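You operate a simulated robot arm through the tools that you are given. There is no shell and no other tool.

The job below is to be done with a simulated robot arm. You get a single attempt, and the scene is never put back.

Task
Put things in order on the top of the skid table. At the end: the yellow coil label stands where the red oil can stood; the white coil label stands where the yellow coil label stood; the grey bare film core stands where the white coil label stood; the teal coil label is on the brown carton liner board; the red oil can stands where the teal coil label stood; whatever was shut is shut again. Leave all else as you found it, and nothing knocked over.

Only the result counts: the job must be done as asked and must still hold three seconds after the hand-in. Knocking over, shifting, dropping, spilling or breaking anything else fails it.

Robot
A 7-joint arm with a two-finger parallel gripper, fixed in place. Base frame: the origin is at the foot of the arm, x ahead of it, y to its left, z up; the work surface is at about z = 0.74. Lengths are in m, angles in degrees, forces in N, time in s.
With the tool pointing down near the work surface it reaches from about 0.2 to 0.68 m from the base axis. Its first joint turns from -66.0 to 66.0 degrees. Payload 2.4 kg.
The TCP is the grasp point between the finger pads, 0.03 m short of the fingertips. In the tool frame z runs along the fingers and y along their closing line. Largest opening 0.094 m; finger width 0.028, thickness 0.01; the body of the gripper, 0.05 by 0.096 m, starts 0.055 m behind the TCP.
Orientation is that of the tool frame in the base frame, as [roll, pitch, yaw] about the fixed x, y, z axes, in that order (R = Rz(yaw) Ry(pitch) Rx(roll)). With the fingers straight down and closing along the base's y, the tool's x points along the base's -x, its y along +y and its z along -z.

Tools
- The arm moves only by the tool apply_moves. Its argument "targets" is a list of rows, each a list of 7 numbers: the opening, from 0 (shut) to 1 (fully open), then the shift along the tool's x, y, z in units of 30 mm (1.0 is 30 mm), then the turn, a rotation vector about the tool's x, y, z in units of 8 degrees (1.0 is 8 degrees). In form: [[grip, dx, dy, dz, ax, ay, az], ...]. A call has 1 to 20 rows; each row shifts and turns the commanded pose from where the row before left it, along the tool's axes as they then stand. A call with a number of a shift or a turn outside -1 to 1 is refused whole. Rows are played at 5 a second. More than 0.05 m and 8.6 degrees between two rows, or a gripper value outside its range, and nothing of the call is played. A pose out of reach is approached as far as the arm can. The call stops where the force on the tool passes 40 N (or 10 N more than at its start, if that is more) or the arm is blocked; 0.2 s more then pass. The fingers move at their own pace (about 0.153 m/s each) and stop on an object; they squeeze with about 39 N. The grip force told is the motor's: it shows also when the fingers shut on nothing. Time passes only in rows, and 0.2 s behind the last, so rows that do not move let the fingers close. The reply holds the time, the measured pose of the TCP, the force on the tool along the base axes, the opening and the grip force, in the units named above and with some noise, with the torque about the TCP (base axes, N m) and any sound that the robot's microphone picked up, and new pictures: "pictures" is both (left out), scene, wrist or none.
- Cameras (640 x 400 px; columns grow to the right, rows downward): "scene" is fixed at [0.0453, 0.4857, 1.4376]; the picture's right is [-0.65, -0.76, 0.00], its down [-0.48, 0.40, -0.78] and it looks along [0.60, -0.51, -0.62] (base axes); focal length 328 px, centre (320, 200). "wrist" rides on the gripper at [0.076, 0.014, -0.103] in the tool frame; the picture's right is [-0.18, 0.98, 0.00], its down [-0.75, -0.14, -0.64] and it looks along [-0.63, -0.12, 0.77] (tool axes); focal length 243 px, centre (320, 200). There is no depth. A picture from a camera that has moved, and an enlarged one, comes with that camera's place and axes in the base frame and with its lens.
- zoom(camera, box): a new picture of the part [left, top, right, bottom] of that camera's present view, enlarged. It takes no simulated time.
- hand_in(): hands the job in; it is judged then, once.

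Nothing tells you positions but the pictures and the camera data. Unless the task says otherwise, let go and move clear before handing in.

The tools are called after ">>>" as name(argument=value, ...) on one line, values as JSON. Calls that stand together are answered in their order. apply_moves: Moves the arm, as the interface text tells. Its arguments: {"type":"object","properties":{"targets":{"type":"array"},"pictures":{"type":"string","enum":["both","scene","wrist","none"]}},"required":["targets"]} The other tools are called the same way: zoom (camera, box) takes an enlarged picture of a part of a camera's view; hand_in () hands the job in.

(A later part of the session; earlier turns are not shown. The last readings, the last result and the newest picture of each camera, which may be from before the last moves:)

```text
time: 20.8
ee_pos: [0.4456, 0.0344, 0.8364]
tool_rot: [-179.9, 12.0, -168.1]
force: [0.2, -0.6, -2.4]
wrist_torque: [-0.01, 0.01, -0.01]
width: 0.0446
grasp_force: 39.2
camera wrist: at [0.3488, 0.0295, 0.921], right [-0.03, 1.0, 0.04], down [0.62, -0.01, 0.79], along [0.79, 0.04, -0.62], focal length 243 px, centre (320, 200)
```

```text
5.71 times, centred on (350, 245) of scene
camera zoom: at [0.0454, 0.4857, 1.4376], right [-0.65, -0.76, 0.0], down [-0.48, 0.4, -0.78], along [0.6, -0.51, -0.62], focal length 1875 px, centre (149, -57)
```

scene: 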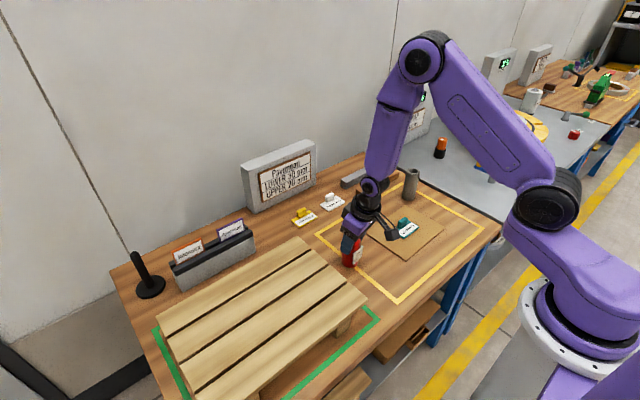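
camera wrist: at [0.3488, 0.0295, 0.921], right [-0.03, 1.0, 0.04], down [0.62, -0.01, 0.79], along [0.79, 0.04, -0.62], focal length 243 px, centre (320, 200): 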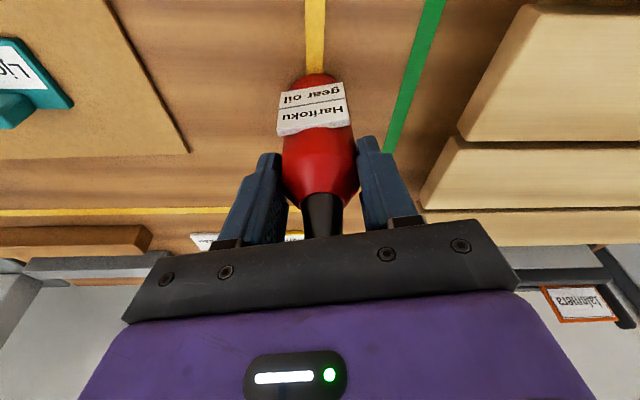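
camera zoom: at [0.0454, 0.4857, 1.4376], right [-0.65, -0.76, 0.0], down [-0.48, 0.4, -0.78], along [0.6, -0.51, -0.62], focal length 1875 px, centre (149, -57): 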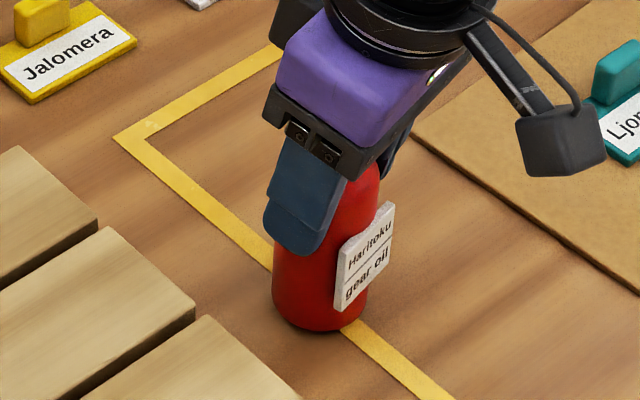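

The can came up with the gripper and is hanging upright (about 2.4 N), so the grip holds. I'll lift it about 12 cm and carry it over the teal label's old spot at (0.670, 0.141).

>>> apply_moves(targets=[[0, -0.104, 0, -0.489, 0, 0, 0], [0, -0.208, 0, -0.978, 0, 0, 0], [0, -0.208, 0, -0.978, 0, 0, 0], [0, -0.208, 0, -0.978, 0, 0, 0], [0, -0.104, 0, -0.489, 0, 0, 0]], pictures="wrist")

>>> apply_moves(targets=[[0, -0.429, 0.105, 0.091, 0, 0, 0], [0, -0.857, 0.209, 0.182, 0, 0, 0], [0, -0.857, 0.209, 0.182, 0, 0, 0], [0, -0.857, 0.209, 0.182, 0, 0, 0], [0, -0.857, 0.209, 0.182, 0, 0, 0], [0, -0.857, 0.209, 0.182, 0, 0, 0], [0, -0.857, 0.209, 0.182, 0, 0, 0], [0, -0.857, 0.209, 0.182, 0, 0, 0], [0, -0.857, 0.209, 0.182, 0, 0, 0], [0, -0.429, 0.105, 0.091, 0, 0, 0]])

>>> zoom(camera="scene", box=[220, 140, 320, 250])

>>> zoom(camera="wrist", box=[200, 20, 440, 240])

```text
time: 22.0
ee_pos: [0.4456, 0.0354, 0.9587]
tool_rot: [-179.8, 12.0, -168.1]
force: [-0.1, 0.0, -1.1]
wrist_torque: [0.0, 0.01, 0.0]
width: 0.0443
grasp_force: 39.4
camera wrist: at [0.3494, 0.0299, 1.0422], right [-0.03, 1.0, 0.04], down [0.62, -0.01, 0.79], along [0.79, 0.04, -0.62], focal length 243 px, centre (320, 200)
```

wrist: 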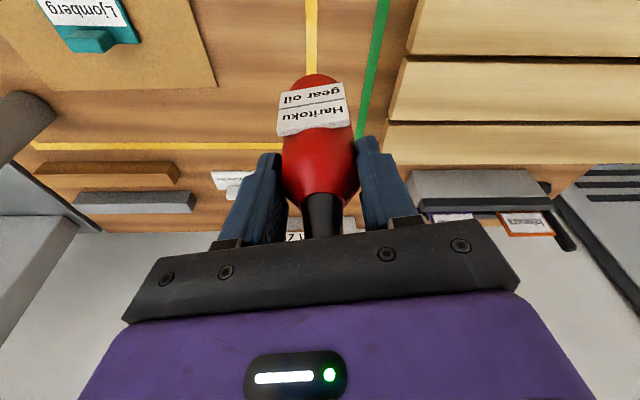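

```text
time: 24.2
ee_pos: [0.6652, 0.1395, 0.955]
tool_rot: [-179.9, 12.0, -168.0]
force: [0.2, -0.1, -2.3]
wrist_torque: [-0.01, -0.01, -0.01]
width: 0.0442
grasp_force: 39.5
camera wrist: at [0.5683, 0.1351, 1.0404], right [-0.03, 1.0, 0.04], down [0.62, -0.01, 0.79], along [0.79, 0.04, -0.62], focal length 243 px, centre (320, 200)
```

scene: 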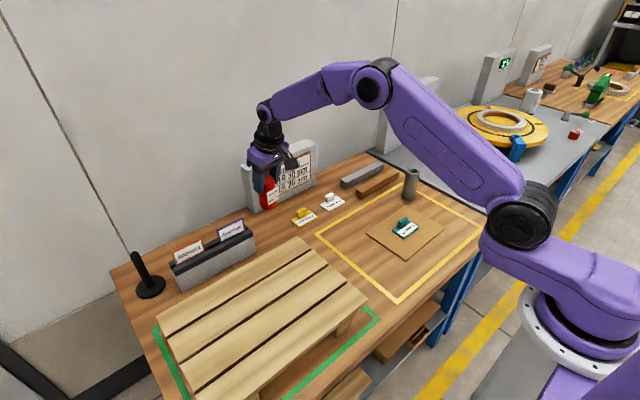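
wrist: 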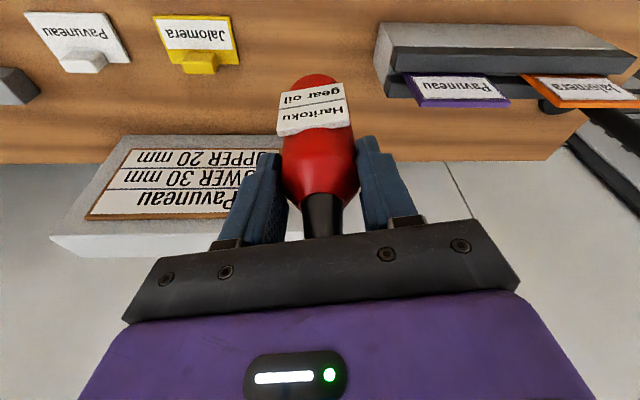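

```text
3.64 times, centred on (270, 195) of scene
camera zoom: at [0.0454, 0.4857, 1.4376], right [-0.65, -0.76, 0.0], down [-0.48, 0.4, -0.78], along [0.6, -0.51, -0.62], focal length 1193 px, centre (502, 218)
```

zoom: 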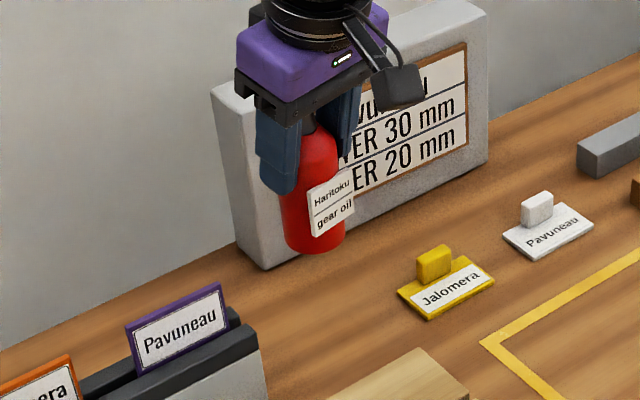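

```text
1.82 times, centred on (320, 130) of wrist
camera zoom: at [0.5683, 0.1351, 1.0404], right [-0.03, 1.0, 0.04], down [0.62, -0.01, 0.79], along [0.79, 0.04, -0.62], focal length 441 px, centre (320, 327)
```

zoom: 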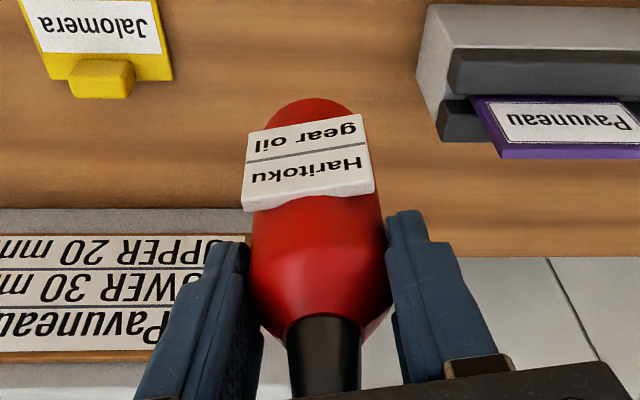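

The can is steady over the old teal spot. I'll lower it to about 1.4 cm above the table, then finish in small steps.

>>> apply_moves(targets=[[0, 0.208, 0, 0.978, 0, 0, 0], [0, 0.208, 0, 0.978, 0, 0, 0], [0, 0.208, 0, 0.978, 0, 0, 0], [0, 0.139, 0, 0.652, 0, 0, 0]])

>>> zoom(camera="scene", box=[220, 170, 320, 260])

>>> zoom(camera="wrist", box=[200, 20, 440, 240])

```text
time: 25.2
ee_pos: [0.665, 0.1392, 0.846]
tool_rot: [-179.8, 12.1, -168.1]
force: [0.0, -0.1, -2.3]
wrist_torque: [0.02, 0.03, -0.04]
width: 0.0447
grasp_force: 38.9
camera wrist: at [0.5682, 0.1332, 0.9298], right [-0.03, 1.0, 0.04], down [0.62, -0.01, 0.79], along [0.79, 0.04, -0.62], focal length 243 px, centre (320, 200)
```

scene: 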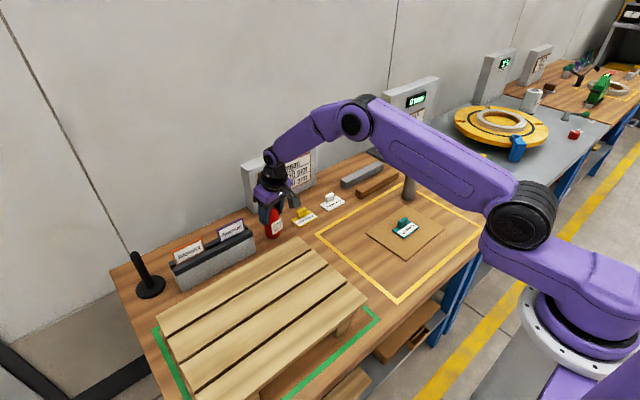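
wrist: 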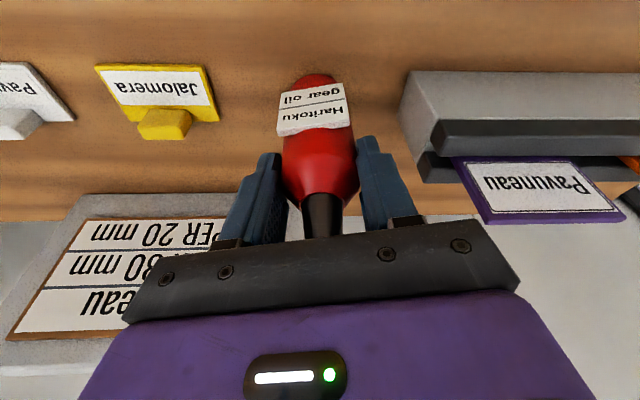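

```text
4.44 times, centred on (270, 215) of scene
camera zoom: at [0.0454, 0.4857, 1.4376], right [-0.65, -0.76, 0.0], down [-0.48, 0.4, -0.78], along [0.6, -0.51, -0.62], focal length 1458 px, centre (542, 133)
```

zoom: 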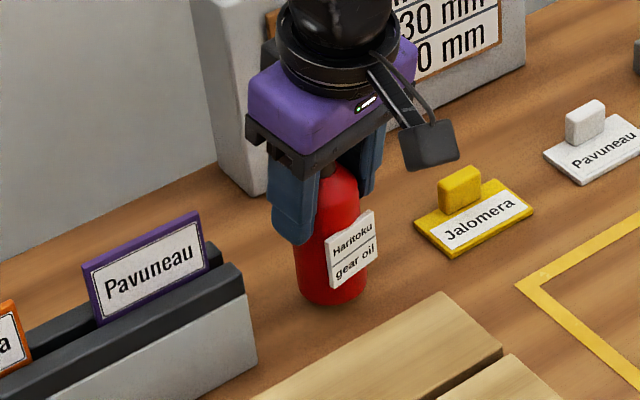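

```text
1.82 times, centred on (320, 130) of wrist
camera zoom: at [0.5682, 0.1332, 0.9298], right [-0.03, 1.0, 0.04], down [0.62, -0.01, 0.79], along [0.79, 0.04, -0.62], focal length 441 px, centre (320, 327)
```

zoom: 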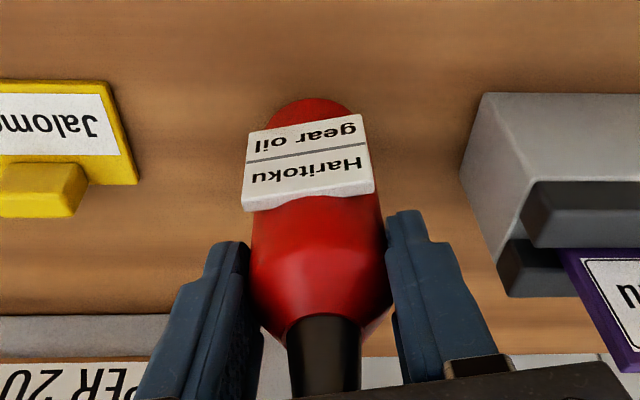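

The can is about 1.4 cm above the table. I'll lower it with force checks.

>>> apply_moves(targets=[[0, 0.035, 0, 0.163, 0, 0, 0], [0, 0.035, 0, 0.163, 0, 0, 0]], pictures="none")

>>> apply_moves(targets=[[0, 0.0104, 0, 0.049, 0, 0, 0]], pictures="none")

>>> apply_moves(targets=[[0, 0.0104, 0, 0.049, 0, 0, 0]], pictures="none")

```text
time: 25.8
ee_pos: [0.6648, 0.1386, 0.8353]
tool_rot: [-179.9, 12.2, -168.1]
force: [-0.3, -0.5, -3.1]
wrist_torque: [0.04, 0.05, 0.04]
width: 0.0445
grasp_force: 39.7
```

```text
time: 26.2
ee_pos: [0.6643, 0.1406, 0.8355]
tool_rot: [-179.9, 12.2, -168.0]
force: [-0.4, -0.6, -1.3]
wrist_torque: [0.0, 0.05, 0.01]
width: 0.0445
grasp_force: 38.9
```

```text
time: 26.6
ee_pos: [0.6643, 0.1392, 0.8352]
tool_rot: [-180.0, 12.2, -168.1]
force: [-0.1, 0.1, -2.9]
wrist_torque: [0.0, 0.0, 0.02]
width: 0.0445
grasp_force: 39.4
```

No contact yet, so I'll continue in 1.5 mm steps.

>>> apply_moves(targets=[[0, 0.0104, 0, 0.049, 0, 0, 0]], pictures="none")

>>> apply_moves(targets=[[0, 0.007, 0, 0.033, 0, 0, 0]], pictures="none")

>>> zoom(camera="scene", box=[240, 200, 300, 250])

```text
time: 27.0
ee_pos: [0.6644, 0.1402, 0.8335]
tool_rot: [-179.9, 12.0, -168.1]
force: [-0.2, -0.7, -1.4]
wrist_torque: [0.03, -0.01, 0.0]
width: 0.0444
grasp_force: 38.8
```

```text
time: 27.4
ee_pos: [0.6647, 0.1396, 0.8315]
tool_rot: [-179.8, 12.0, -168.1]
force: [-0.3, 1.2, -2.5]
wrist_torque: [0.04, 0.01, 0.0]
width: 0.0443
grasp_force: 39.2
```

```text
8.00 times, centred on (270, 225) of scene
camera zoom: at [0.0454, 0.4857, 1.4376], right [-0.65, -0.76, 0.0], down [-0.48, 0.4, -0.78], along [0.6, -0.51, -0.62], focal length 2625 px, centre (720, 0)
```

zoom: 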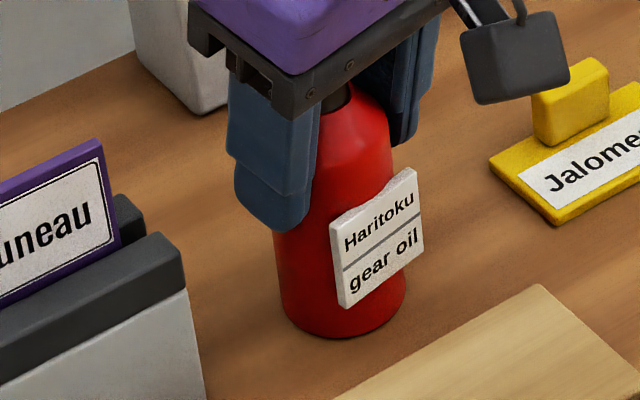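

Still hanging freely by a hair. I'll keep on with 1 mm steps until I feel contact.

>>> apply_moves(targets=[[0, 0.007, 0, 0.033, 0, 0, 0]], pictures="none")

>>> apply_moves(targets=[[0, 0.007, 0, 0.033, 0, 0, 0]], pictures="none")

```text
time: 27.8
ee_pos: [0.6662, 0.1392, 0.8315]
tool_rot: [-179.8, 12.2, -168.2]
force: [-4.1, 0.3, 7.9]
wrist_torque: [-0.23, 0.27, -0.06]
width: 0.0443
grasp_force: 38.3
```

```text
time: 28.2
ee_pos: [0.6658, 0.1405, 0.8309]
tool_rot: [-179.9, 12.3, -168.1]
force: [-8.7, -2.0, 21.8]
wrist_torque: [-0.25, 0.74, -0.03]
width: 0.0445
grasp_force: 38.7
```

The can is on the table. I'll back off 1 mm to ease the load, then open slowly.

>>> apply_moves(targets=[[0, -0.007, 0, -0.033, 0, 0, 0], [0.6, 0, 0, 0, 0, 0, 0], [0.75, 0, 0, 0, 0, 0, 0], [0.75, 0, 0, 0, 0, 0, 0]])

>>> zoom(camera="scene", box=[240, 190, 310, 250])

>>> zoom(camera="wrist", box=[200, 20, 440, 240])

```text
time: 29.2
ee_pos: [0.665, 0.1392, 0.8301]
tool_rot: [-180.0, 12.1, -168.1]
force: [-0.5, 0.9, 1.3]
wrist_torque: [0.0, 0.02, -0.01]
width: 0.0706
grasp_force: 0.0
camera wrist: at [0.5684, 0.1343, 0.9147], right [-0.03, 1.0, 0.04], down [0.62, -0.01, 0.79], along [0.79, 0.04, -0.62], focal length 243 px, centre (320, 200)
```

scene: 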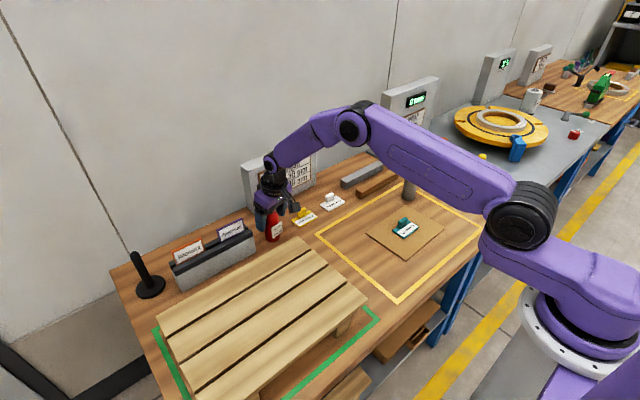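
wrist: 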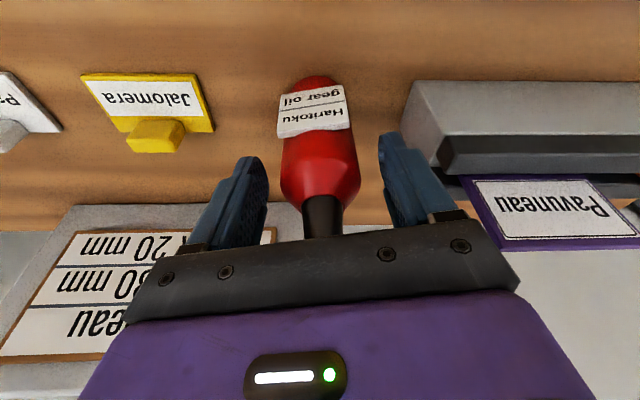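

```text
6.67 times, centred on (275, 220) of scene
camera zoom: at [0.0453, 0.4857, 1.4376], right [-0.65, -0.76, 0.0], down [-0.48, 0.4, -0.78], along [0.6, -0.51, -0.62], focal length 2188 px, centre (620, 67)
```

zoom: 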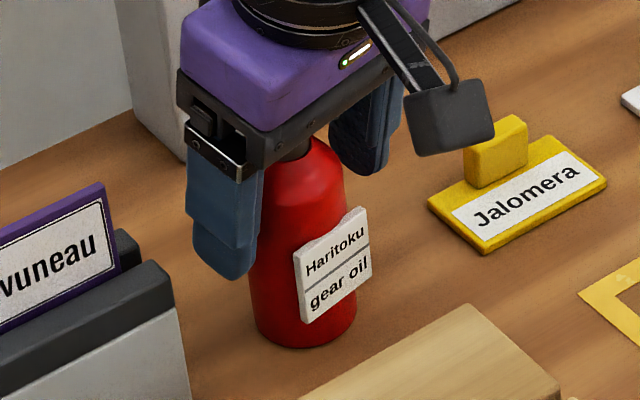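

```text
1.82 times, centred on (320, 130) of wrist
camera zoom: at [0.5684, 0.1343, 0.9147], right [-0.03, 1.0, 0.04], down [0.62, -0.01, 0.79], along [0.79, 0.04, -0.62], focal length 441 px, centre (320, 327)
```

zoom: 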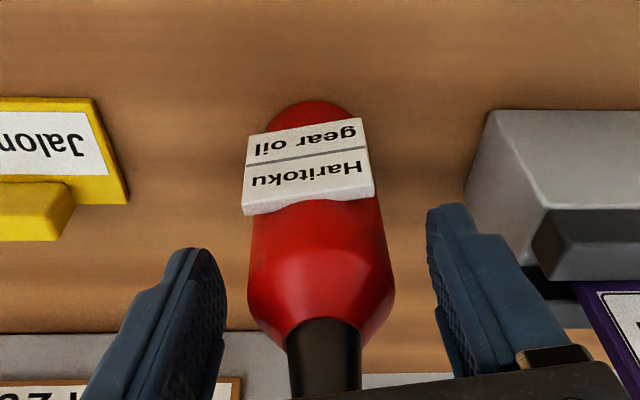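

The can stands upright and the fingers are clear of it. I'll rise straight up, turn the yaw back, and move over the yellow label.

>>> apply_moves(targets=[[0.75, -0.104, 0, -0.489, 0, 0, 0], [0.75, -0.208, 0, -0.978, 0, 0, 0], [0.75, -0.208, 0, -0.978, 0, 0, 0], [0.75, -0.208, 0, -0.978, 0, 0, 0], [0.75, -0.208, 0, -0.978, 0, 0, 0]])

>>> zoom(camera="scene", box=[240, 180, 340, 250])

>>> zoom(camera="wrist", box=[140, 0, 440, 200])

```text
time: 30.4
ee_pos: [0.6635, 0.1384, 0.9653]
tool_rot: [-179.9, 12.0, -168.1]
force: [-0.8, 0.5, -0.3]
wrist_torque: [0.04, 0.0, 0.0]
width: 0.0704
grasp_force: 0.1
camera wrist: at [0.5684, 0.1325, 1.0494], right [-0.03, 1.0, 0.04], down [0.62, -0.01, 0.79], along [0.79, 0.04, -0.62], focal length 243 px, centre (320, 200)
```

scene: 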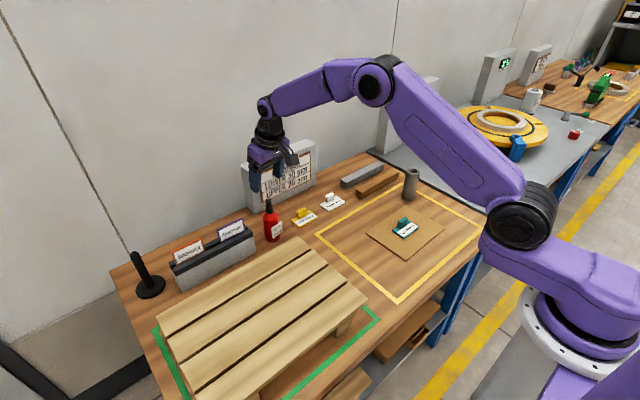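
wrist: 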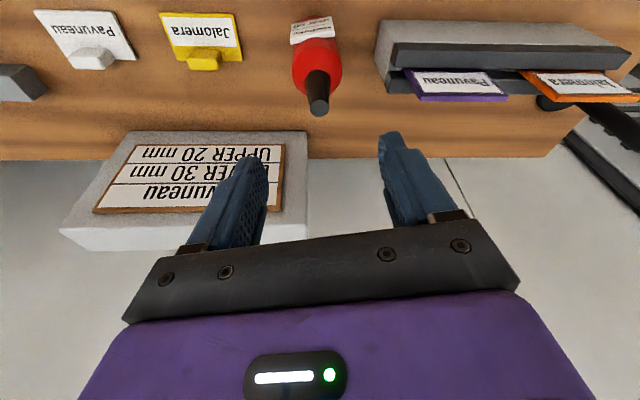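

```text
5.71 times, centred on (290, 215) of scene
camera zoom: at [0.0453, 0.4857, 1.4376], right [-0.65, -0.76, 0.0], down [-0.48, 0.4, -0.78], along [0.6, -0.51, -0.62], focal length 1875 px, centre (491, 114)
```

zoom: 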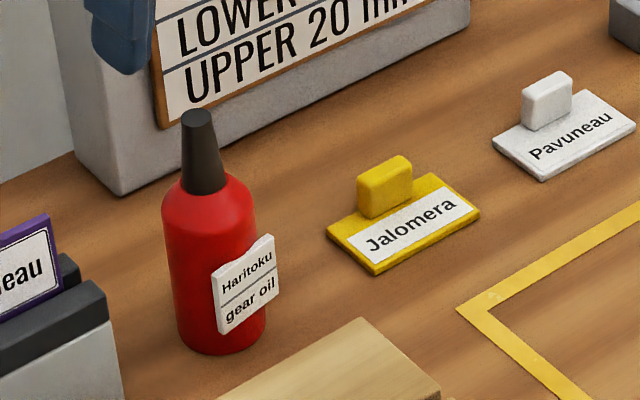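

```text
2.00 times, centred on (290, 100) of wrist
camera zoom: at [0.5684, 0.1325, 1.0494], right [-0.03, 1.0, 0.04], down [0.62, -0.01, 0.79], along [0.79, 0.04, -0.62], focal length 485 px, centre (380, 400)
```

zoom: 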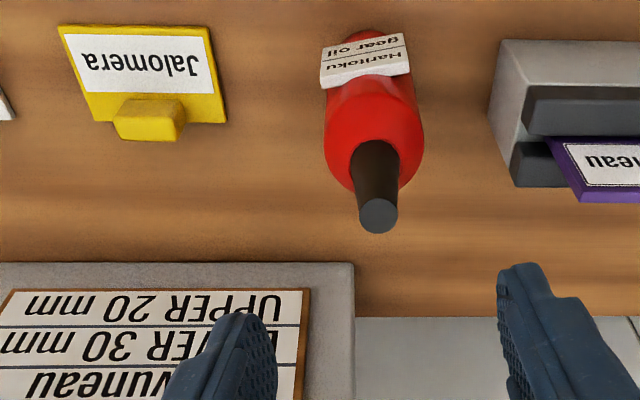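

The can now stands at about (0.669, 0.139), which matches teal's old spot. Next I'll turn the yaw back to 0, move over the yellow label and come partway down.

>>> apply_moves(targets=[[0.65, 0, 0, 0, 0.156, 0, 0.7335], [0.65, 0, 0, 0, 0.156, 0, 0.7335], [0.65, -0.139, -0.996, 0.03, 0, 0, 0], [0.65, -0.139, -0.996, 0.03, 0, 0, 0], [0.65, -0.139, -0.996, 0.03, 0, 0, 0], [0.65, -0.139, -0.996, 0.03, 0, 0, 0], [0.65, 0.165, 0, 0.774, 0, 0, 0], [0.65, 0.165, 0, 0.774, 0, 0, 0], [0.65, 0.165, 0, 0.774, 0, 0, 0], [0.65, 0.165, 0, 0.774, 0, 0, 0]])

>>> zoom(camera="wrist", box=[200, 20, 440, 220])

>>> zoom(camera="scene", box=[240, 170, 360, 250])

```text
time: 32.6
ee_pos: [0.6817, 0.0205, 0.8696]
tool_rot: [-179.8, 12.2, 179.9]
force: [0.6, 0.2, 0.8]
wrist_torque: [0.01, 0.0, 0.06]
width: 0.061
grasp_force: 0.0
camera wrist: at [0.5857, 0.0349, 0.9536], right [0.18, 0.98, 0.04], down [0.6, -0.14, 0.79], along [0.78, -0.12, -0.62], focal length 243 px, centre (320, 200)
```

scene: 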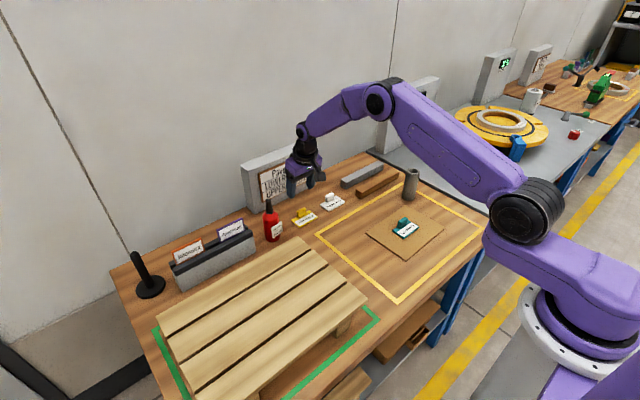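
wrist: 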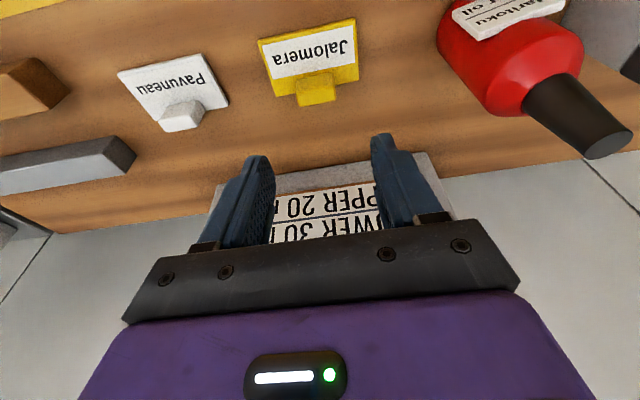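

```text
2.00 times, centred on (320, 120) of wrist
camera zoom: at [0.5857, 0.0349, 0.9536], right [0.18, 0.98, 0.04], down [0.6, -0.14, 0.79], along [0.78, -0.12, -0.62], focal length 485 px, centre (320, 360)
```

zoom: 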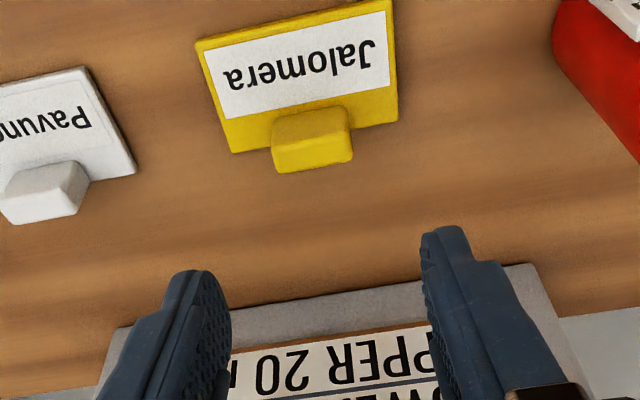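

```text
5.00 times, centred on (300, 210) of scene
camera zoom: at [0.0453, 0.4857, 1.4376], right [-0.65, -0.76, 0.0], down [-0.48, 0.4, -0.78], along [0.6, -0.51, -0.62], focal length 1641 px, centre (420, 150)
```

zoom: 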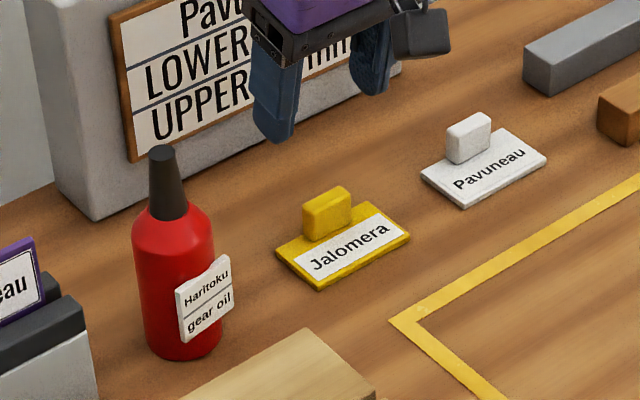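

Yellow's plate is centred at about (0.670, 0.021) and its tab at y 0.021, which lines up with the tool. I'll go down to grasp it.

>>> apply_moves(targets=[[0.6, 0.17, 0.015, 0.8, 0, 0, 0], [0.6, 0.17, 0, 0.8, 0, 0, 0], [0.6, 0.17, 0, 0.8, 0, 0, 0], [0.6, 0.095, 0, 0.446, 0, 0, 0]])

>>> zoom(camera="wrist", box=[200, 60, 440, 210])

>>> zoom(camera="scene", box=[260, 180, 340, 240])

```text
time: 33.6
ee_pos: [0.6808, 0.0188, 0.7818]
tool_rot: [-179.9, 12.1, 179.9]
force: [-0.4, 0.3, -0.2]
wrist_torque: [-0.02, -0.02, 0.0]
width: 0.0566
grasp_force: 0.2
camera wrist: at [0.5855, 0.0345, 0.8655], right [0.18, 0.98, 0.04], down [0.6, -0.14, 0.79], along [0.78, -0.12, -0.62], focal length 243 px, centre (320, 200)
```

scene: 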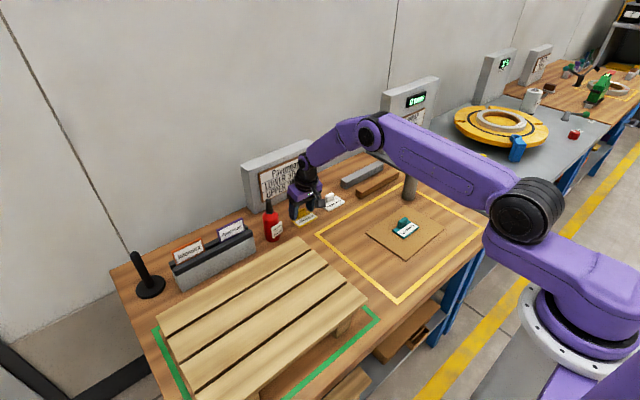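
wrist: 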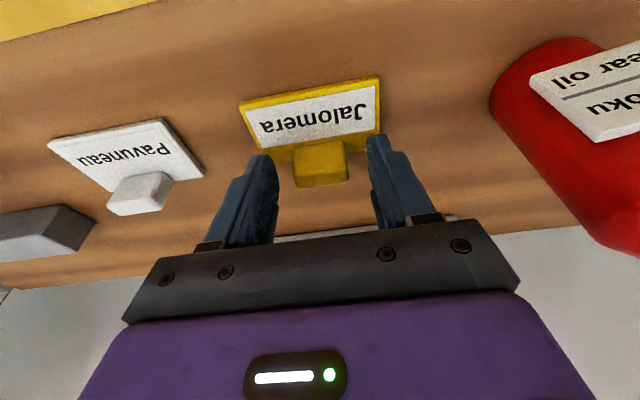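

```text
2.67 times, centred on (320, 135) of wrist
camera zoom: at [0.5855, 0.0345, 0.8655], right [0.18, 0.98, 0.04], down [0.6, -0.14, 0.79], along [0.78, -0.12, -0.62], focal length 647 px, centre (320, 373)
```

zoom: 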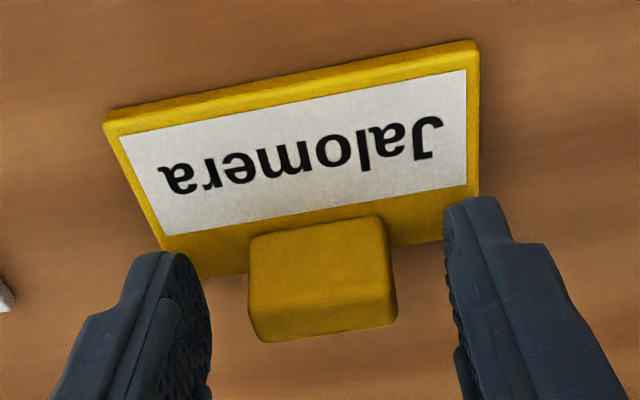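

```text
6.67 times, centred on (300, 210) of scene
camera zoom: at [0.0453, 0.4857, 1.4376], right [-0.65, -0.76, 0.0], down [-0.48, 0.4, -0.78], along [0.6, -0.51, -0.62], focal length 2188 px, centre (453, 133)
```

zoom: 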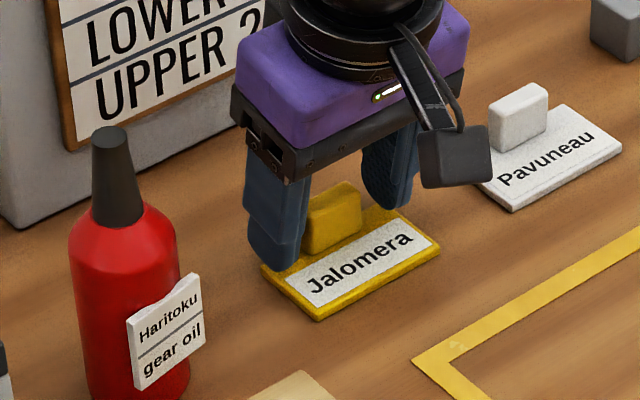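

Same geometry as with teal. I'll close and lift, then carry yellow to the oil can's old spot at (0.450, 0.037).

>>> apply_moves(targets=[[0.0, 0, 0, 0, 0, 0, 0], [0.0, 0, 0, 0, 0, 0, 0], [0.0, 0, 0, 0, 0, 0, 0], [0, -0.104, 0, -0.489, 0, 0, 0], [0, -0.208, 0, -0.978, 0, 0, 0], [0, -0.208, 0, -0.978, 0, 0, 0], [0, -0.208, 0, -0.978, 0, 0, 0]])

>>> apply_moves(targets=[[0, 0.448, 0.0333, -0.0955, 0, 0, 0], [0, 0.8965, 0.0667, -0.191, 0, 0, 0], [0, 0.8965, 0.0667, -0.191, 0, 0, 0], [0, 0.8965, 0.0667, -0.191, 0, 0, 0], [0, 0.8965, 0.0667, -0.191, 0, 0, 0], [0, 0.8965, 0.0667, -0.191, 0, 0, 0], [0, 0.8965, 0.0667, -0.191, 0, 0, 0], [0, 0.8965, 0.0667, -0.191, 0, 0, 0], [0, 0.448, 0.0333, -0.0955, 0, 0, 0]])

>>> zoom(camera="scene", box=[290, 160, 430, 280])

```text
time: 35.2
ee_pos: [0.6816, 0.0214, 0.8865]
tool_rot: [180.0, 12.0, 179.9]
force: [0.4, -0.1, -0.6]
wrist_torque: [-0.01, -0.01, 0.02]
width: 0.0309
grasp_force: 39.0
camera wrist: at [0.5862, 0.0358, 0.9714], right [0.18, 0.98, 0.04], down [0.6, -0.14, 0.79], along [0.78, -0.12, -0.62], focal length 243 px, centre (320, 200)
```

scene: 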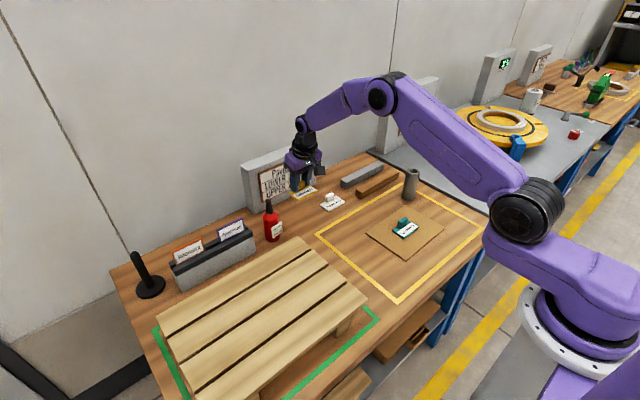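
wrist: 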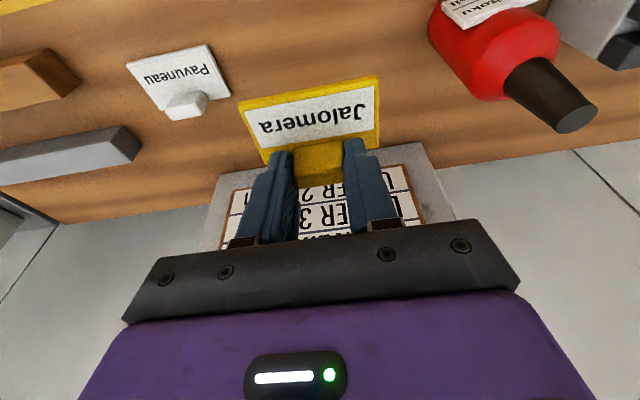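

```text
time: 37.2
ee_pos: [0.4602, 0.0347, 0.8874]
tool_rot: [-179.9, 12.1, 179.9]
force: [0.4, 0.3, 0.5]
wrist_torque: [-0.03, -0.01, 0.0]
width: 0.0307
grasp_force: 38.9
camera wrist: at [0.3644, 0.0507, 0.9715], right [0.18, 0.98, 0.04], down [0.6, -0.14, 0.79], along [0.78, -0.12, -0.62], focal length 243 px, centre (320, 200)
```

scene: 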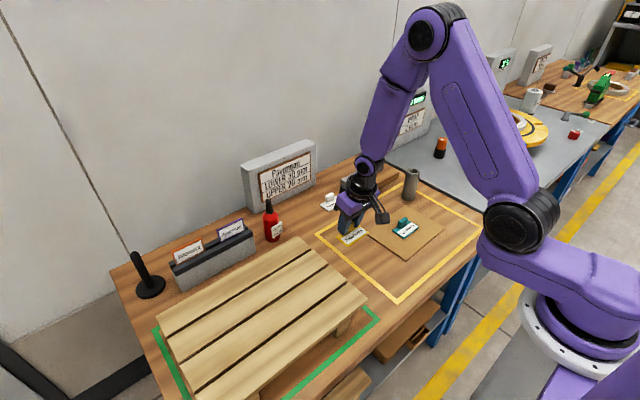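
wrist: 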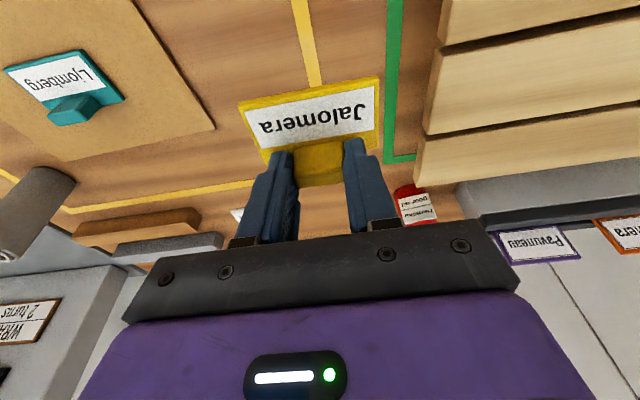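

```text
3.33 times, centred on (360, 220) of scene
camera zoom: at [0.0453, 0.4857, 1.4376], right [-0.65, -0.76, 0.0], down [-0.48, 0.4, -0.78], along [0.6, -0.51, -0.62], focal length 1094 px, centre (187, 133)
```

zoom: 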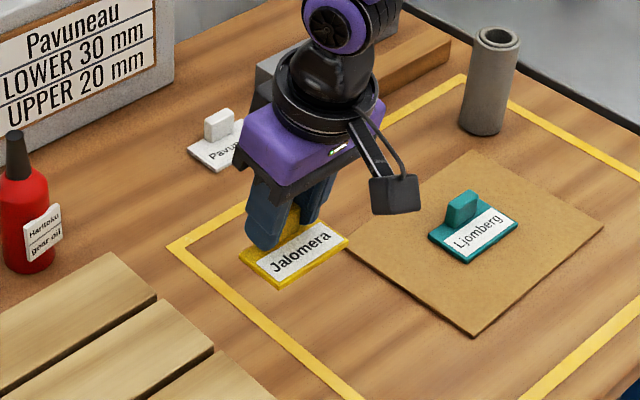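

Yellow is over the can's old spot. I'll lower it to just above the table, then feel for contact.

>>> apply_moves(targets=[[0, 0.165, 0, 0.774, 0, 0, 0], [0, 0.165, 0, 0.774, 0, 0, 0], [0, 0.165, 0, 0.774, 0, 0, 0], [0, 0.082, 0, 0.387, 0, 0, 0], [0, 0.07, 0, 0.33, 0, 0, 0]])

>>> zoom(camera="scene", box=[310, 200, 390, 270])

```text
time: 38.4
ee_pos: [0.4618, 0.0364, 0.7937]
tool_rot: [-179.9, 12.1, -179.9]
force: [-0.1, 0.0, -0.5]
wrist_torque: [-0.01, 0.0, 0.01]
width: 0.0307
grasp_force: 38.8
camera wrist: at [0.3653, 0.0514, 0.8786], right [0.18, 0.98, 0.04], down [0.6, -0.14, 0.79], along [0.78, -0.12, -0.62], focal length 243 px, centre (320, 200)
```

scene: 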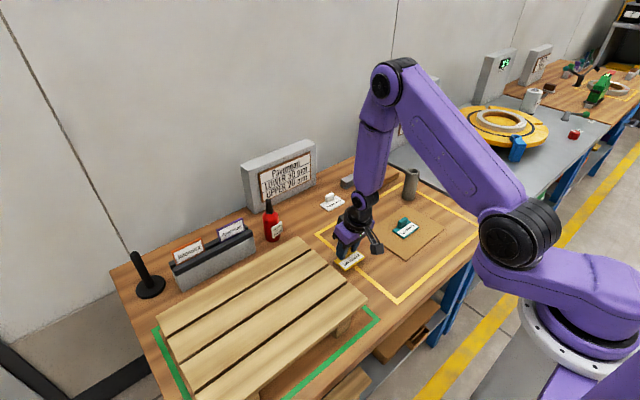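
wrist: 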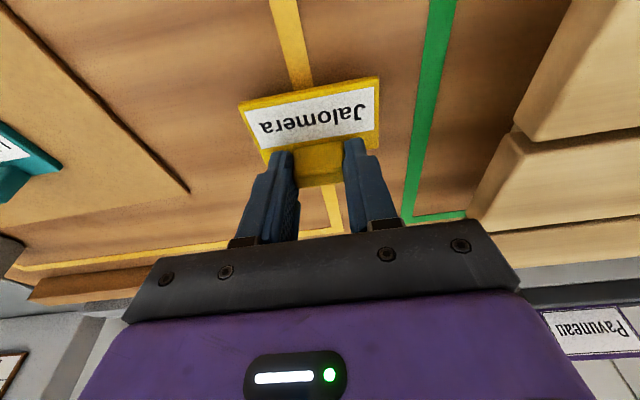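

```text
5.71 times, centred on (350, 235) of scene
camera zoom: at [0.0453, 0.4857, 1.4376], right [-0.65, -0.76, 0.0], down [-0.48, 0.4, -0.78], along [0.6, -0.51, -0.62], focal length 1875 px, centre (149, 0)
```

zoom: 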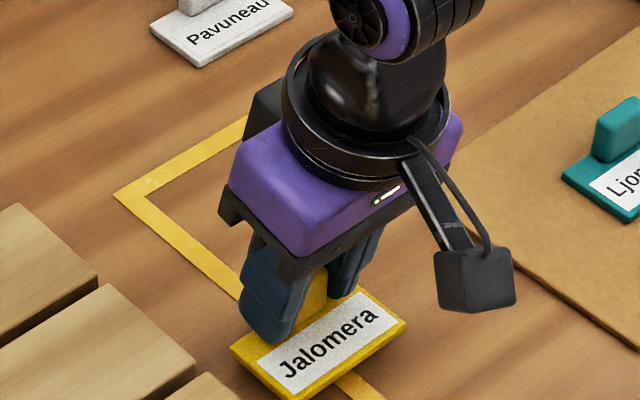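

About 1.2 cm to go. I'll step down gently.

>>> apply_moves(targets=[[0, 0.035, 0, 0.163, 0, 0, 0], [0, 0.021, 0, 0.098, 0, 0, 0]], pictures="none")

>>> apply_moves(targets=[[0, 0.0104, 0, 0.049, 0, 0, 0]], pictures="none")

>>> apply_moves(targets=[[0, 0.0104, 0, 0.049, 0, 0, 0]], pictures="none")

```text
time: 39.0
ee_pos: [0.4603, 0.0367, 0.7862]
tool_rot: [-179.9, 12.2, 180.0]
force: [-0.1, 0.4, -0.3]
wrist_torque: [0.02, -0.03, 0.03]
width: 0.0305
grasp_force: 38.9
```

```text
time: 39.4
ee_pos: [0.4614, 0.0354, 0.7855]
tool_rot: [-179.9, 12.0, 179.9]
force: [-0.1, -0.5, 0.0]
wrist_torque: [0.0, 0.01, -0.01]
width: 0.0308
grasp_force: 39.3
```

```text
time: 39.8
ee_pos: [0.4624, 0.0369, 0.7823]
tool_rot: [-179.9, 12.2, -180.0]
force: [0.5, 0.1, -0.3]
wrist_torque: [-0.03, 0.0, -0.01]
width: 0.0304
grasp_force: 39.3
```

>>> apply_moves(targets=[[0, 0.007, 0, 0.033, 0, 0, 0]], pictures="none")

>>> apply_moves(targets=[[0, 0.007, 0, 0.033, 0, 0, 0]], pictures="none")

```text
time: 40.2
ee_pos: [0.4616, 0.0366, 0.7825]
tool_rot: [-179.9, 12.1, 180.0]
force: [0.2, 0.3, -0.1]
wrist_torque: [0.0, 0.03, -0.03]
width: 0.0309
grasp_force: 39.4
```

```text
time: 40.6
ee_pos: [0.4611, 0.0373, 0.7811]
tool_rot: [-179.9, 12.2, 180.0]
force: [-0.5, -0.5, 1.7]
wrist_torque: [0.05, 0.01, 0.02]
width: 0.0307
grasp_force: 38.9
```

Light contact is felt at z 0.781. I'll release yellow and rise straight up.

>>> apply_moves(targets=[[0, 0.0035, 0, 0.0165, 0, 0, 0], [0.6, 0, 0, 0, 0, 0, 0], [0.6, 0, 0, 0, 0, 0, 0], [0.6, -0.104, 0, -0.489, 0, 0, 0], [0.6, -0.208, 0, -0.978, 0, 0, 0], [0.6, -0.208, 0, -0.978, 0, 0, 0], [0.6, -0.208, 0, -0.978, 0, 0, 0], [0.6, -0.208, 0, -0.978, 0, 0, 0]])

>>> zoom(camera="scene", box=[300, 190, 440, 290])

>>> zoom(camera="wrist", box=[200, 20, 440, 220])

```text
time: 42.4
ee_pos: [0.4624, 0.0366, 0.9165]
tool_rot: [-179.9, 12.1, -180.0]
force: [1.0, -0.2, 0.6]
wrist_torque: [-0.01, 0.02, 0.02]
width: 0.0564
grasp_force: 0.0
camera wrist: at [0.366, 0.0512, 1.0007], right [0.18, 0.98, 0.04], down [0.6, -0.14, 0.79], along [0.78, -0.12, -0.62], focal length 243 px, centre (320, 200)
```

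scene: 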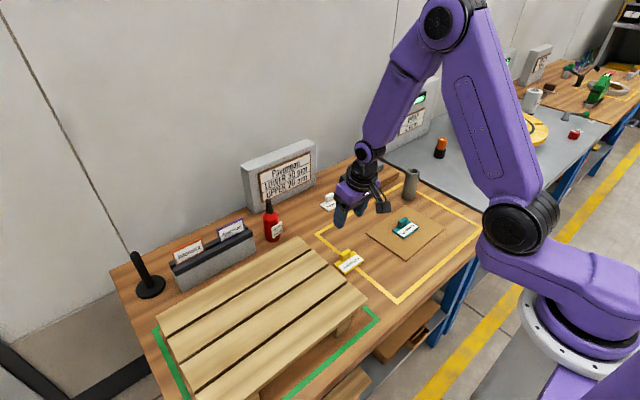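
wrist: 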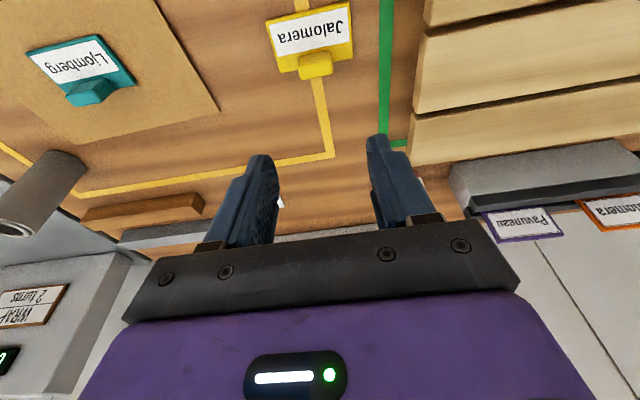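

```text
4.00 times, centred on (370, 240) of scene
camera zoom: at [0.0453, 0.4857, 1.4376], right [-0.65, -0.76, 0.0], down [-0.48, 0.4, -0.78], along [0.6, -0.51, -0.62], focal length 1313 px, centre (120, 40)
```

zoom: 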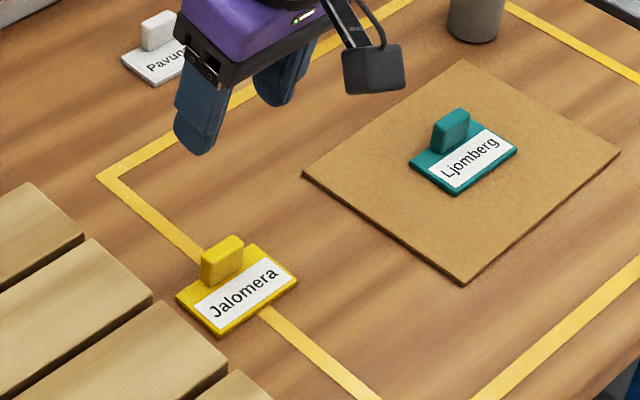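

```text
2.00 times, centred on (320, 120) of wrist
camera zoom: at [0.366, 0.0512, 1.0007], right [0.18, 0.98, 0.04], down [0.6, -0.14, 0.79], along [0.78, -0.12, -0.62], focal length 485 px, centre (320, 360)
```

zoom: 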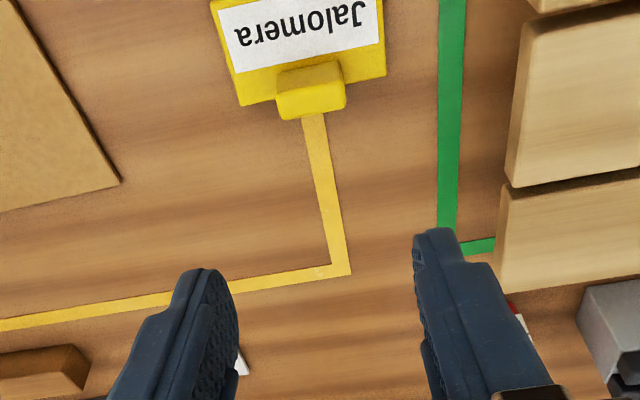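

Yellow now sits where the can was. Next I'll move over the white label at about (0.671, -0.100).

>>> apply_moves(targets=[[0.65, -0.8945, -0.567, 0.19, 0, 0, 0], [0.65, -0.8945, -0.567, 0.19, 0, 0, 0], [0.65, -0.8945, -0.567, 0.19, 0, 0, 0], [0.65, -0.8945, -0.567, 0.19, 0, 0, 0], [0.65, -0.8945, -0.567, 0.19, 0, 0, 0], [0.65, -0.8945, -0.567, 0.19, 0, 0, 0], [0.65, -0.8945, -0.567, 0.19, 0, 0, 0], [0.65, -0.8945, -0.567, 0.19, 0, 0, 0], [0.65, 0.161, 0, 0.758, 0, 0, 0], [0.65, 0.161, 0, 0.758, 0, 0, 0]])

>>> zoom(camera="wrist", box=[200, 20, 440, 220])

>>> zoom(camera="scene", box=[280, 150, 400, 230])

```text
time: 44.6
ee_pos: [0.6808, -0.0999, 0.869]
tool_rot: [-179.9, 12.2, 180.0]
force: [-0.8, 0.1, 0.5]
wrist_torque: [-0.03, 0.01, -0.02]
width: 0.061
grasp_force: 0.1
camera wrist: at [0.5846, -0.085, 0.9527], right [0.18, 0.98, 0.04], down [0.6, -0.14, 0.79], along [0.78, -0.12, -0.62], focal length 243 px, centre (320, 200)
```

scene: 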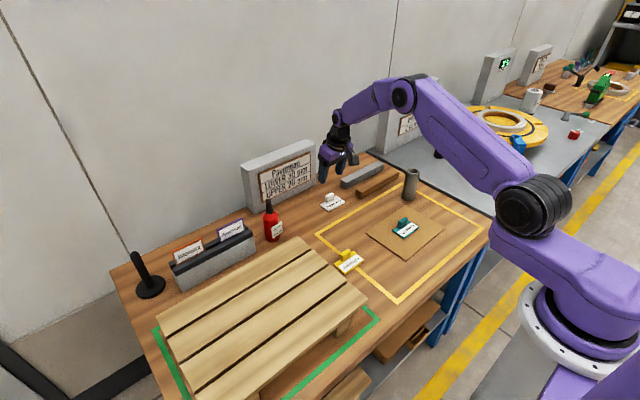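
wrist: 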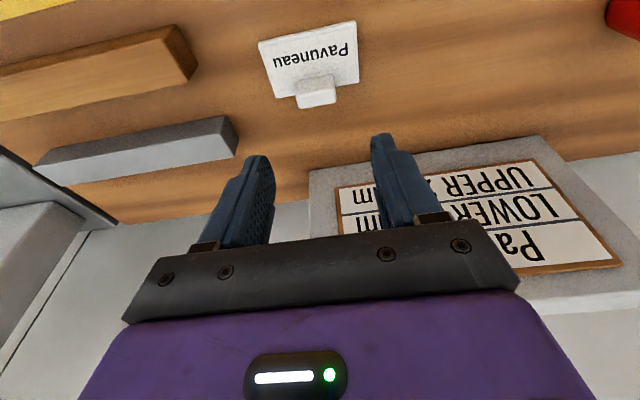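

```text
2.00 times, centred on (320, 120) of wrist
camera zoom: at [0.5846, -0.085, 0.9527], right [0.18, 0.98, 0.04], down [0.6, -0.14, 0.79], along [0.78, -0.12, -0.62], focal length 485 px, centre (320, 360)
```

zoom: 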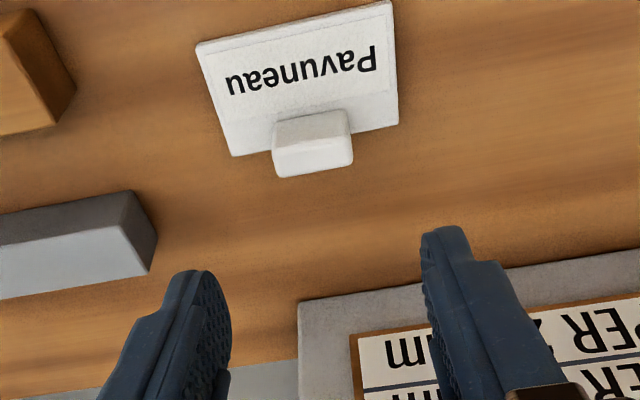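

```text
5.00 times, centred on (340, 190) of scene
camera zoom: at [0.0453, 0.4857, 1.4376], right [-0.65, -0.76, 0.0], down [-0.48, 0.4, -0.78], along [0.6, -0.51, -0.62], focal length 1641 px, centre (220, 250)
```

zoom: 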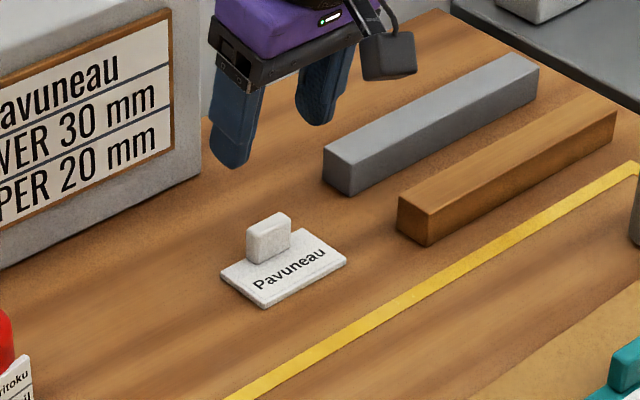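

White has the same offset from the camera as yellow had, so its centre is at about (0.670, -0.099). I'll go down to grasp it.

>>> apply_moves(targets=[[0.6, 0.17, 0, 0.8, 0, 0, 0], [0.6, 0.17, 0, 0.8, 0, 0, 0], [0.6, 0.17, 0, 0.8, 0, 0, 0], [0.6, 0.092, 0, 0.43, 0, 0, 0]])

>>> zoom(camera="wrist", box=[200, 60, 440, 210])

>>> zoom(camera="scene", box=[290, 170, 370, 230])

```text
time: 45.6
ee_pos: [0.6816, -0.1008, 0.7829]
tool_rot: [-179.9, 12.1, 179.9]
force: [0.0, -0.7, -0.4]
wrist_torque: [-0.03, -0.03, 0.0]
width: 0.0564
grasp_force: 0.0
camera wrist: at [0.5853, -0.0864, 0.8677], right [0.18, 0.98, 0.04], down [0.6, -0.14, 0.79], along [0.78, -0.12, -0.62], focal length 243 px, centre (320, 200)
```

scene: 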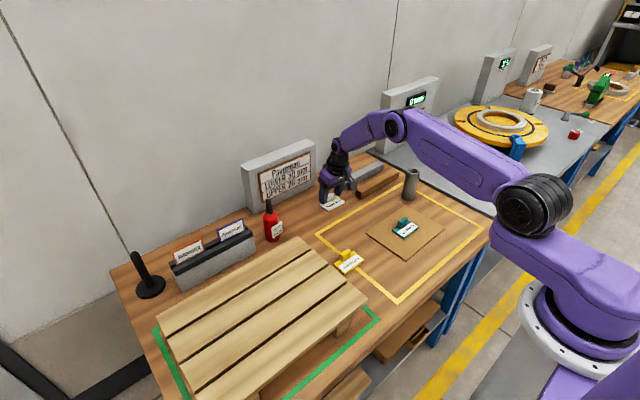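
wrist: 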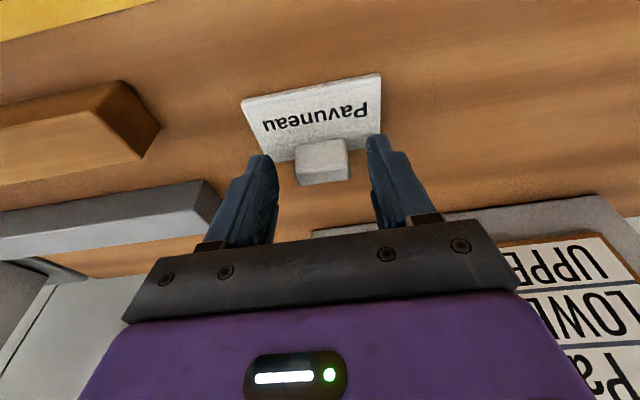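

```text
2.67 times, centred on (320, 135) of wrist
camera zoom: at [0.5853, -0.0864, 0.8677], right [0.18, 0.98, 0.04], down [0.6, -0.14, 0.79], along [0.78, -0.12, -0.62], focal length 647 px, centre (320, 373)
```

zoom: 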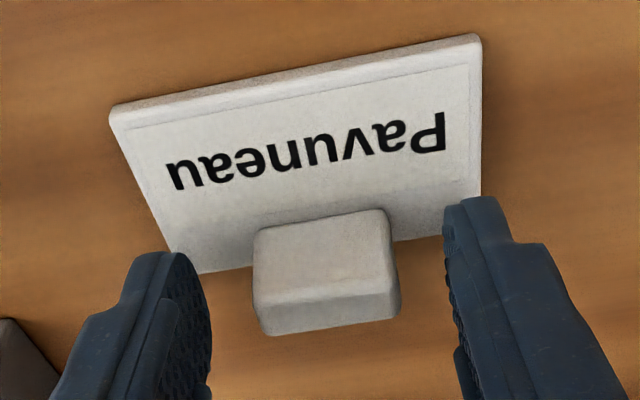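

```text
6.67 times, centred on (330, 200) of scene
camera zoom: at [0.0453, 0.4857, 1.4376], right [-0.65, -0.76, 0.0], down [-0.48, 0.4, -0.78], along [0.6, -0.51, -0.62], focal length 2188 px, centre (253, 200)
```

zoom: 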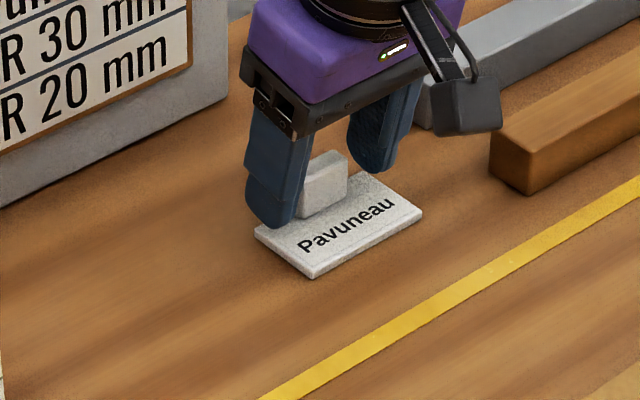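

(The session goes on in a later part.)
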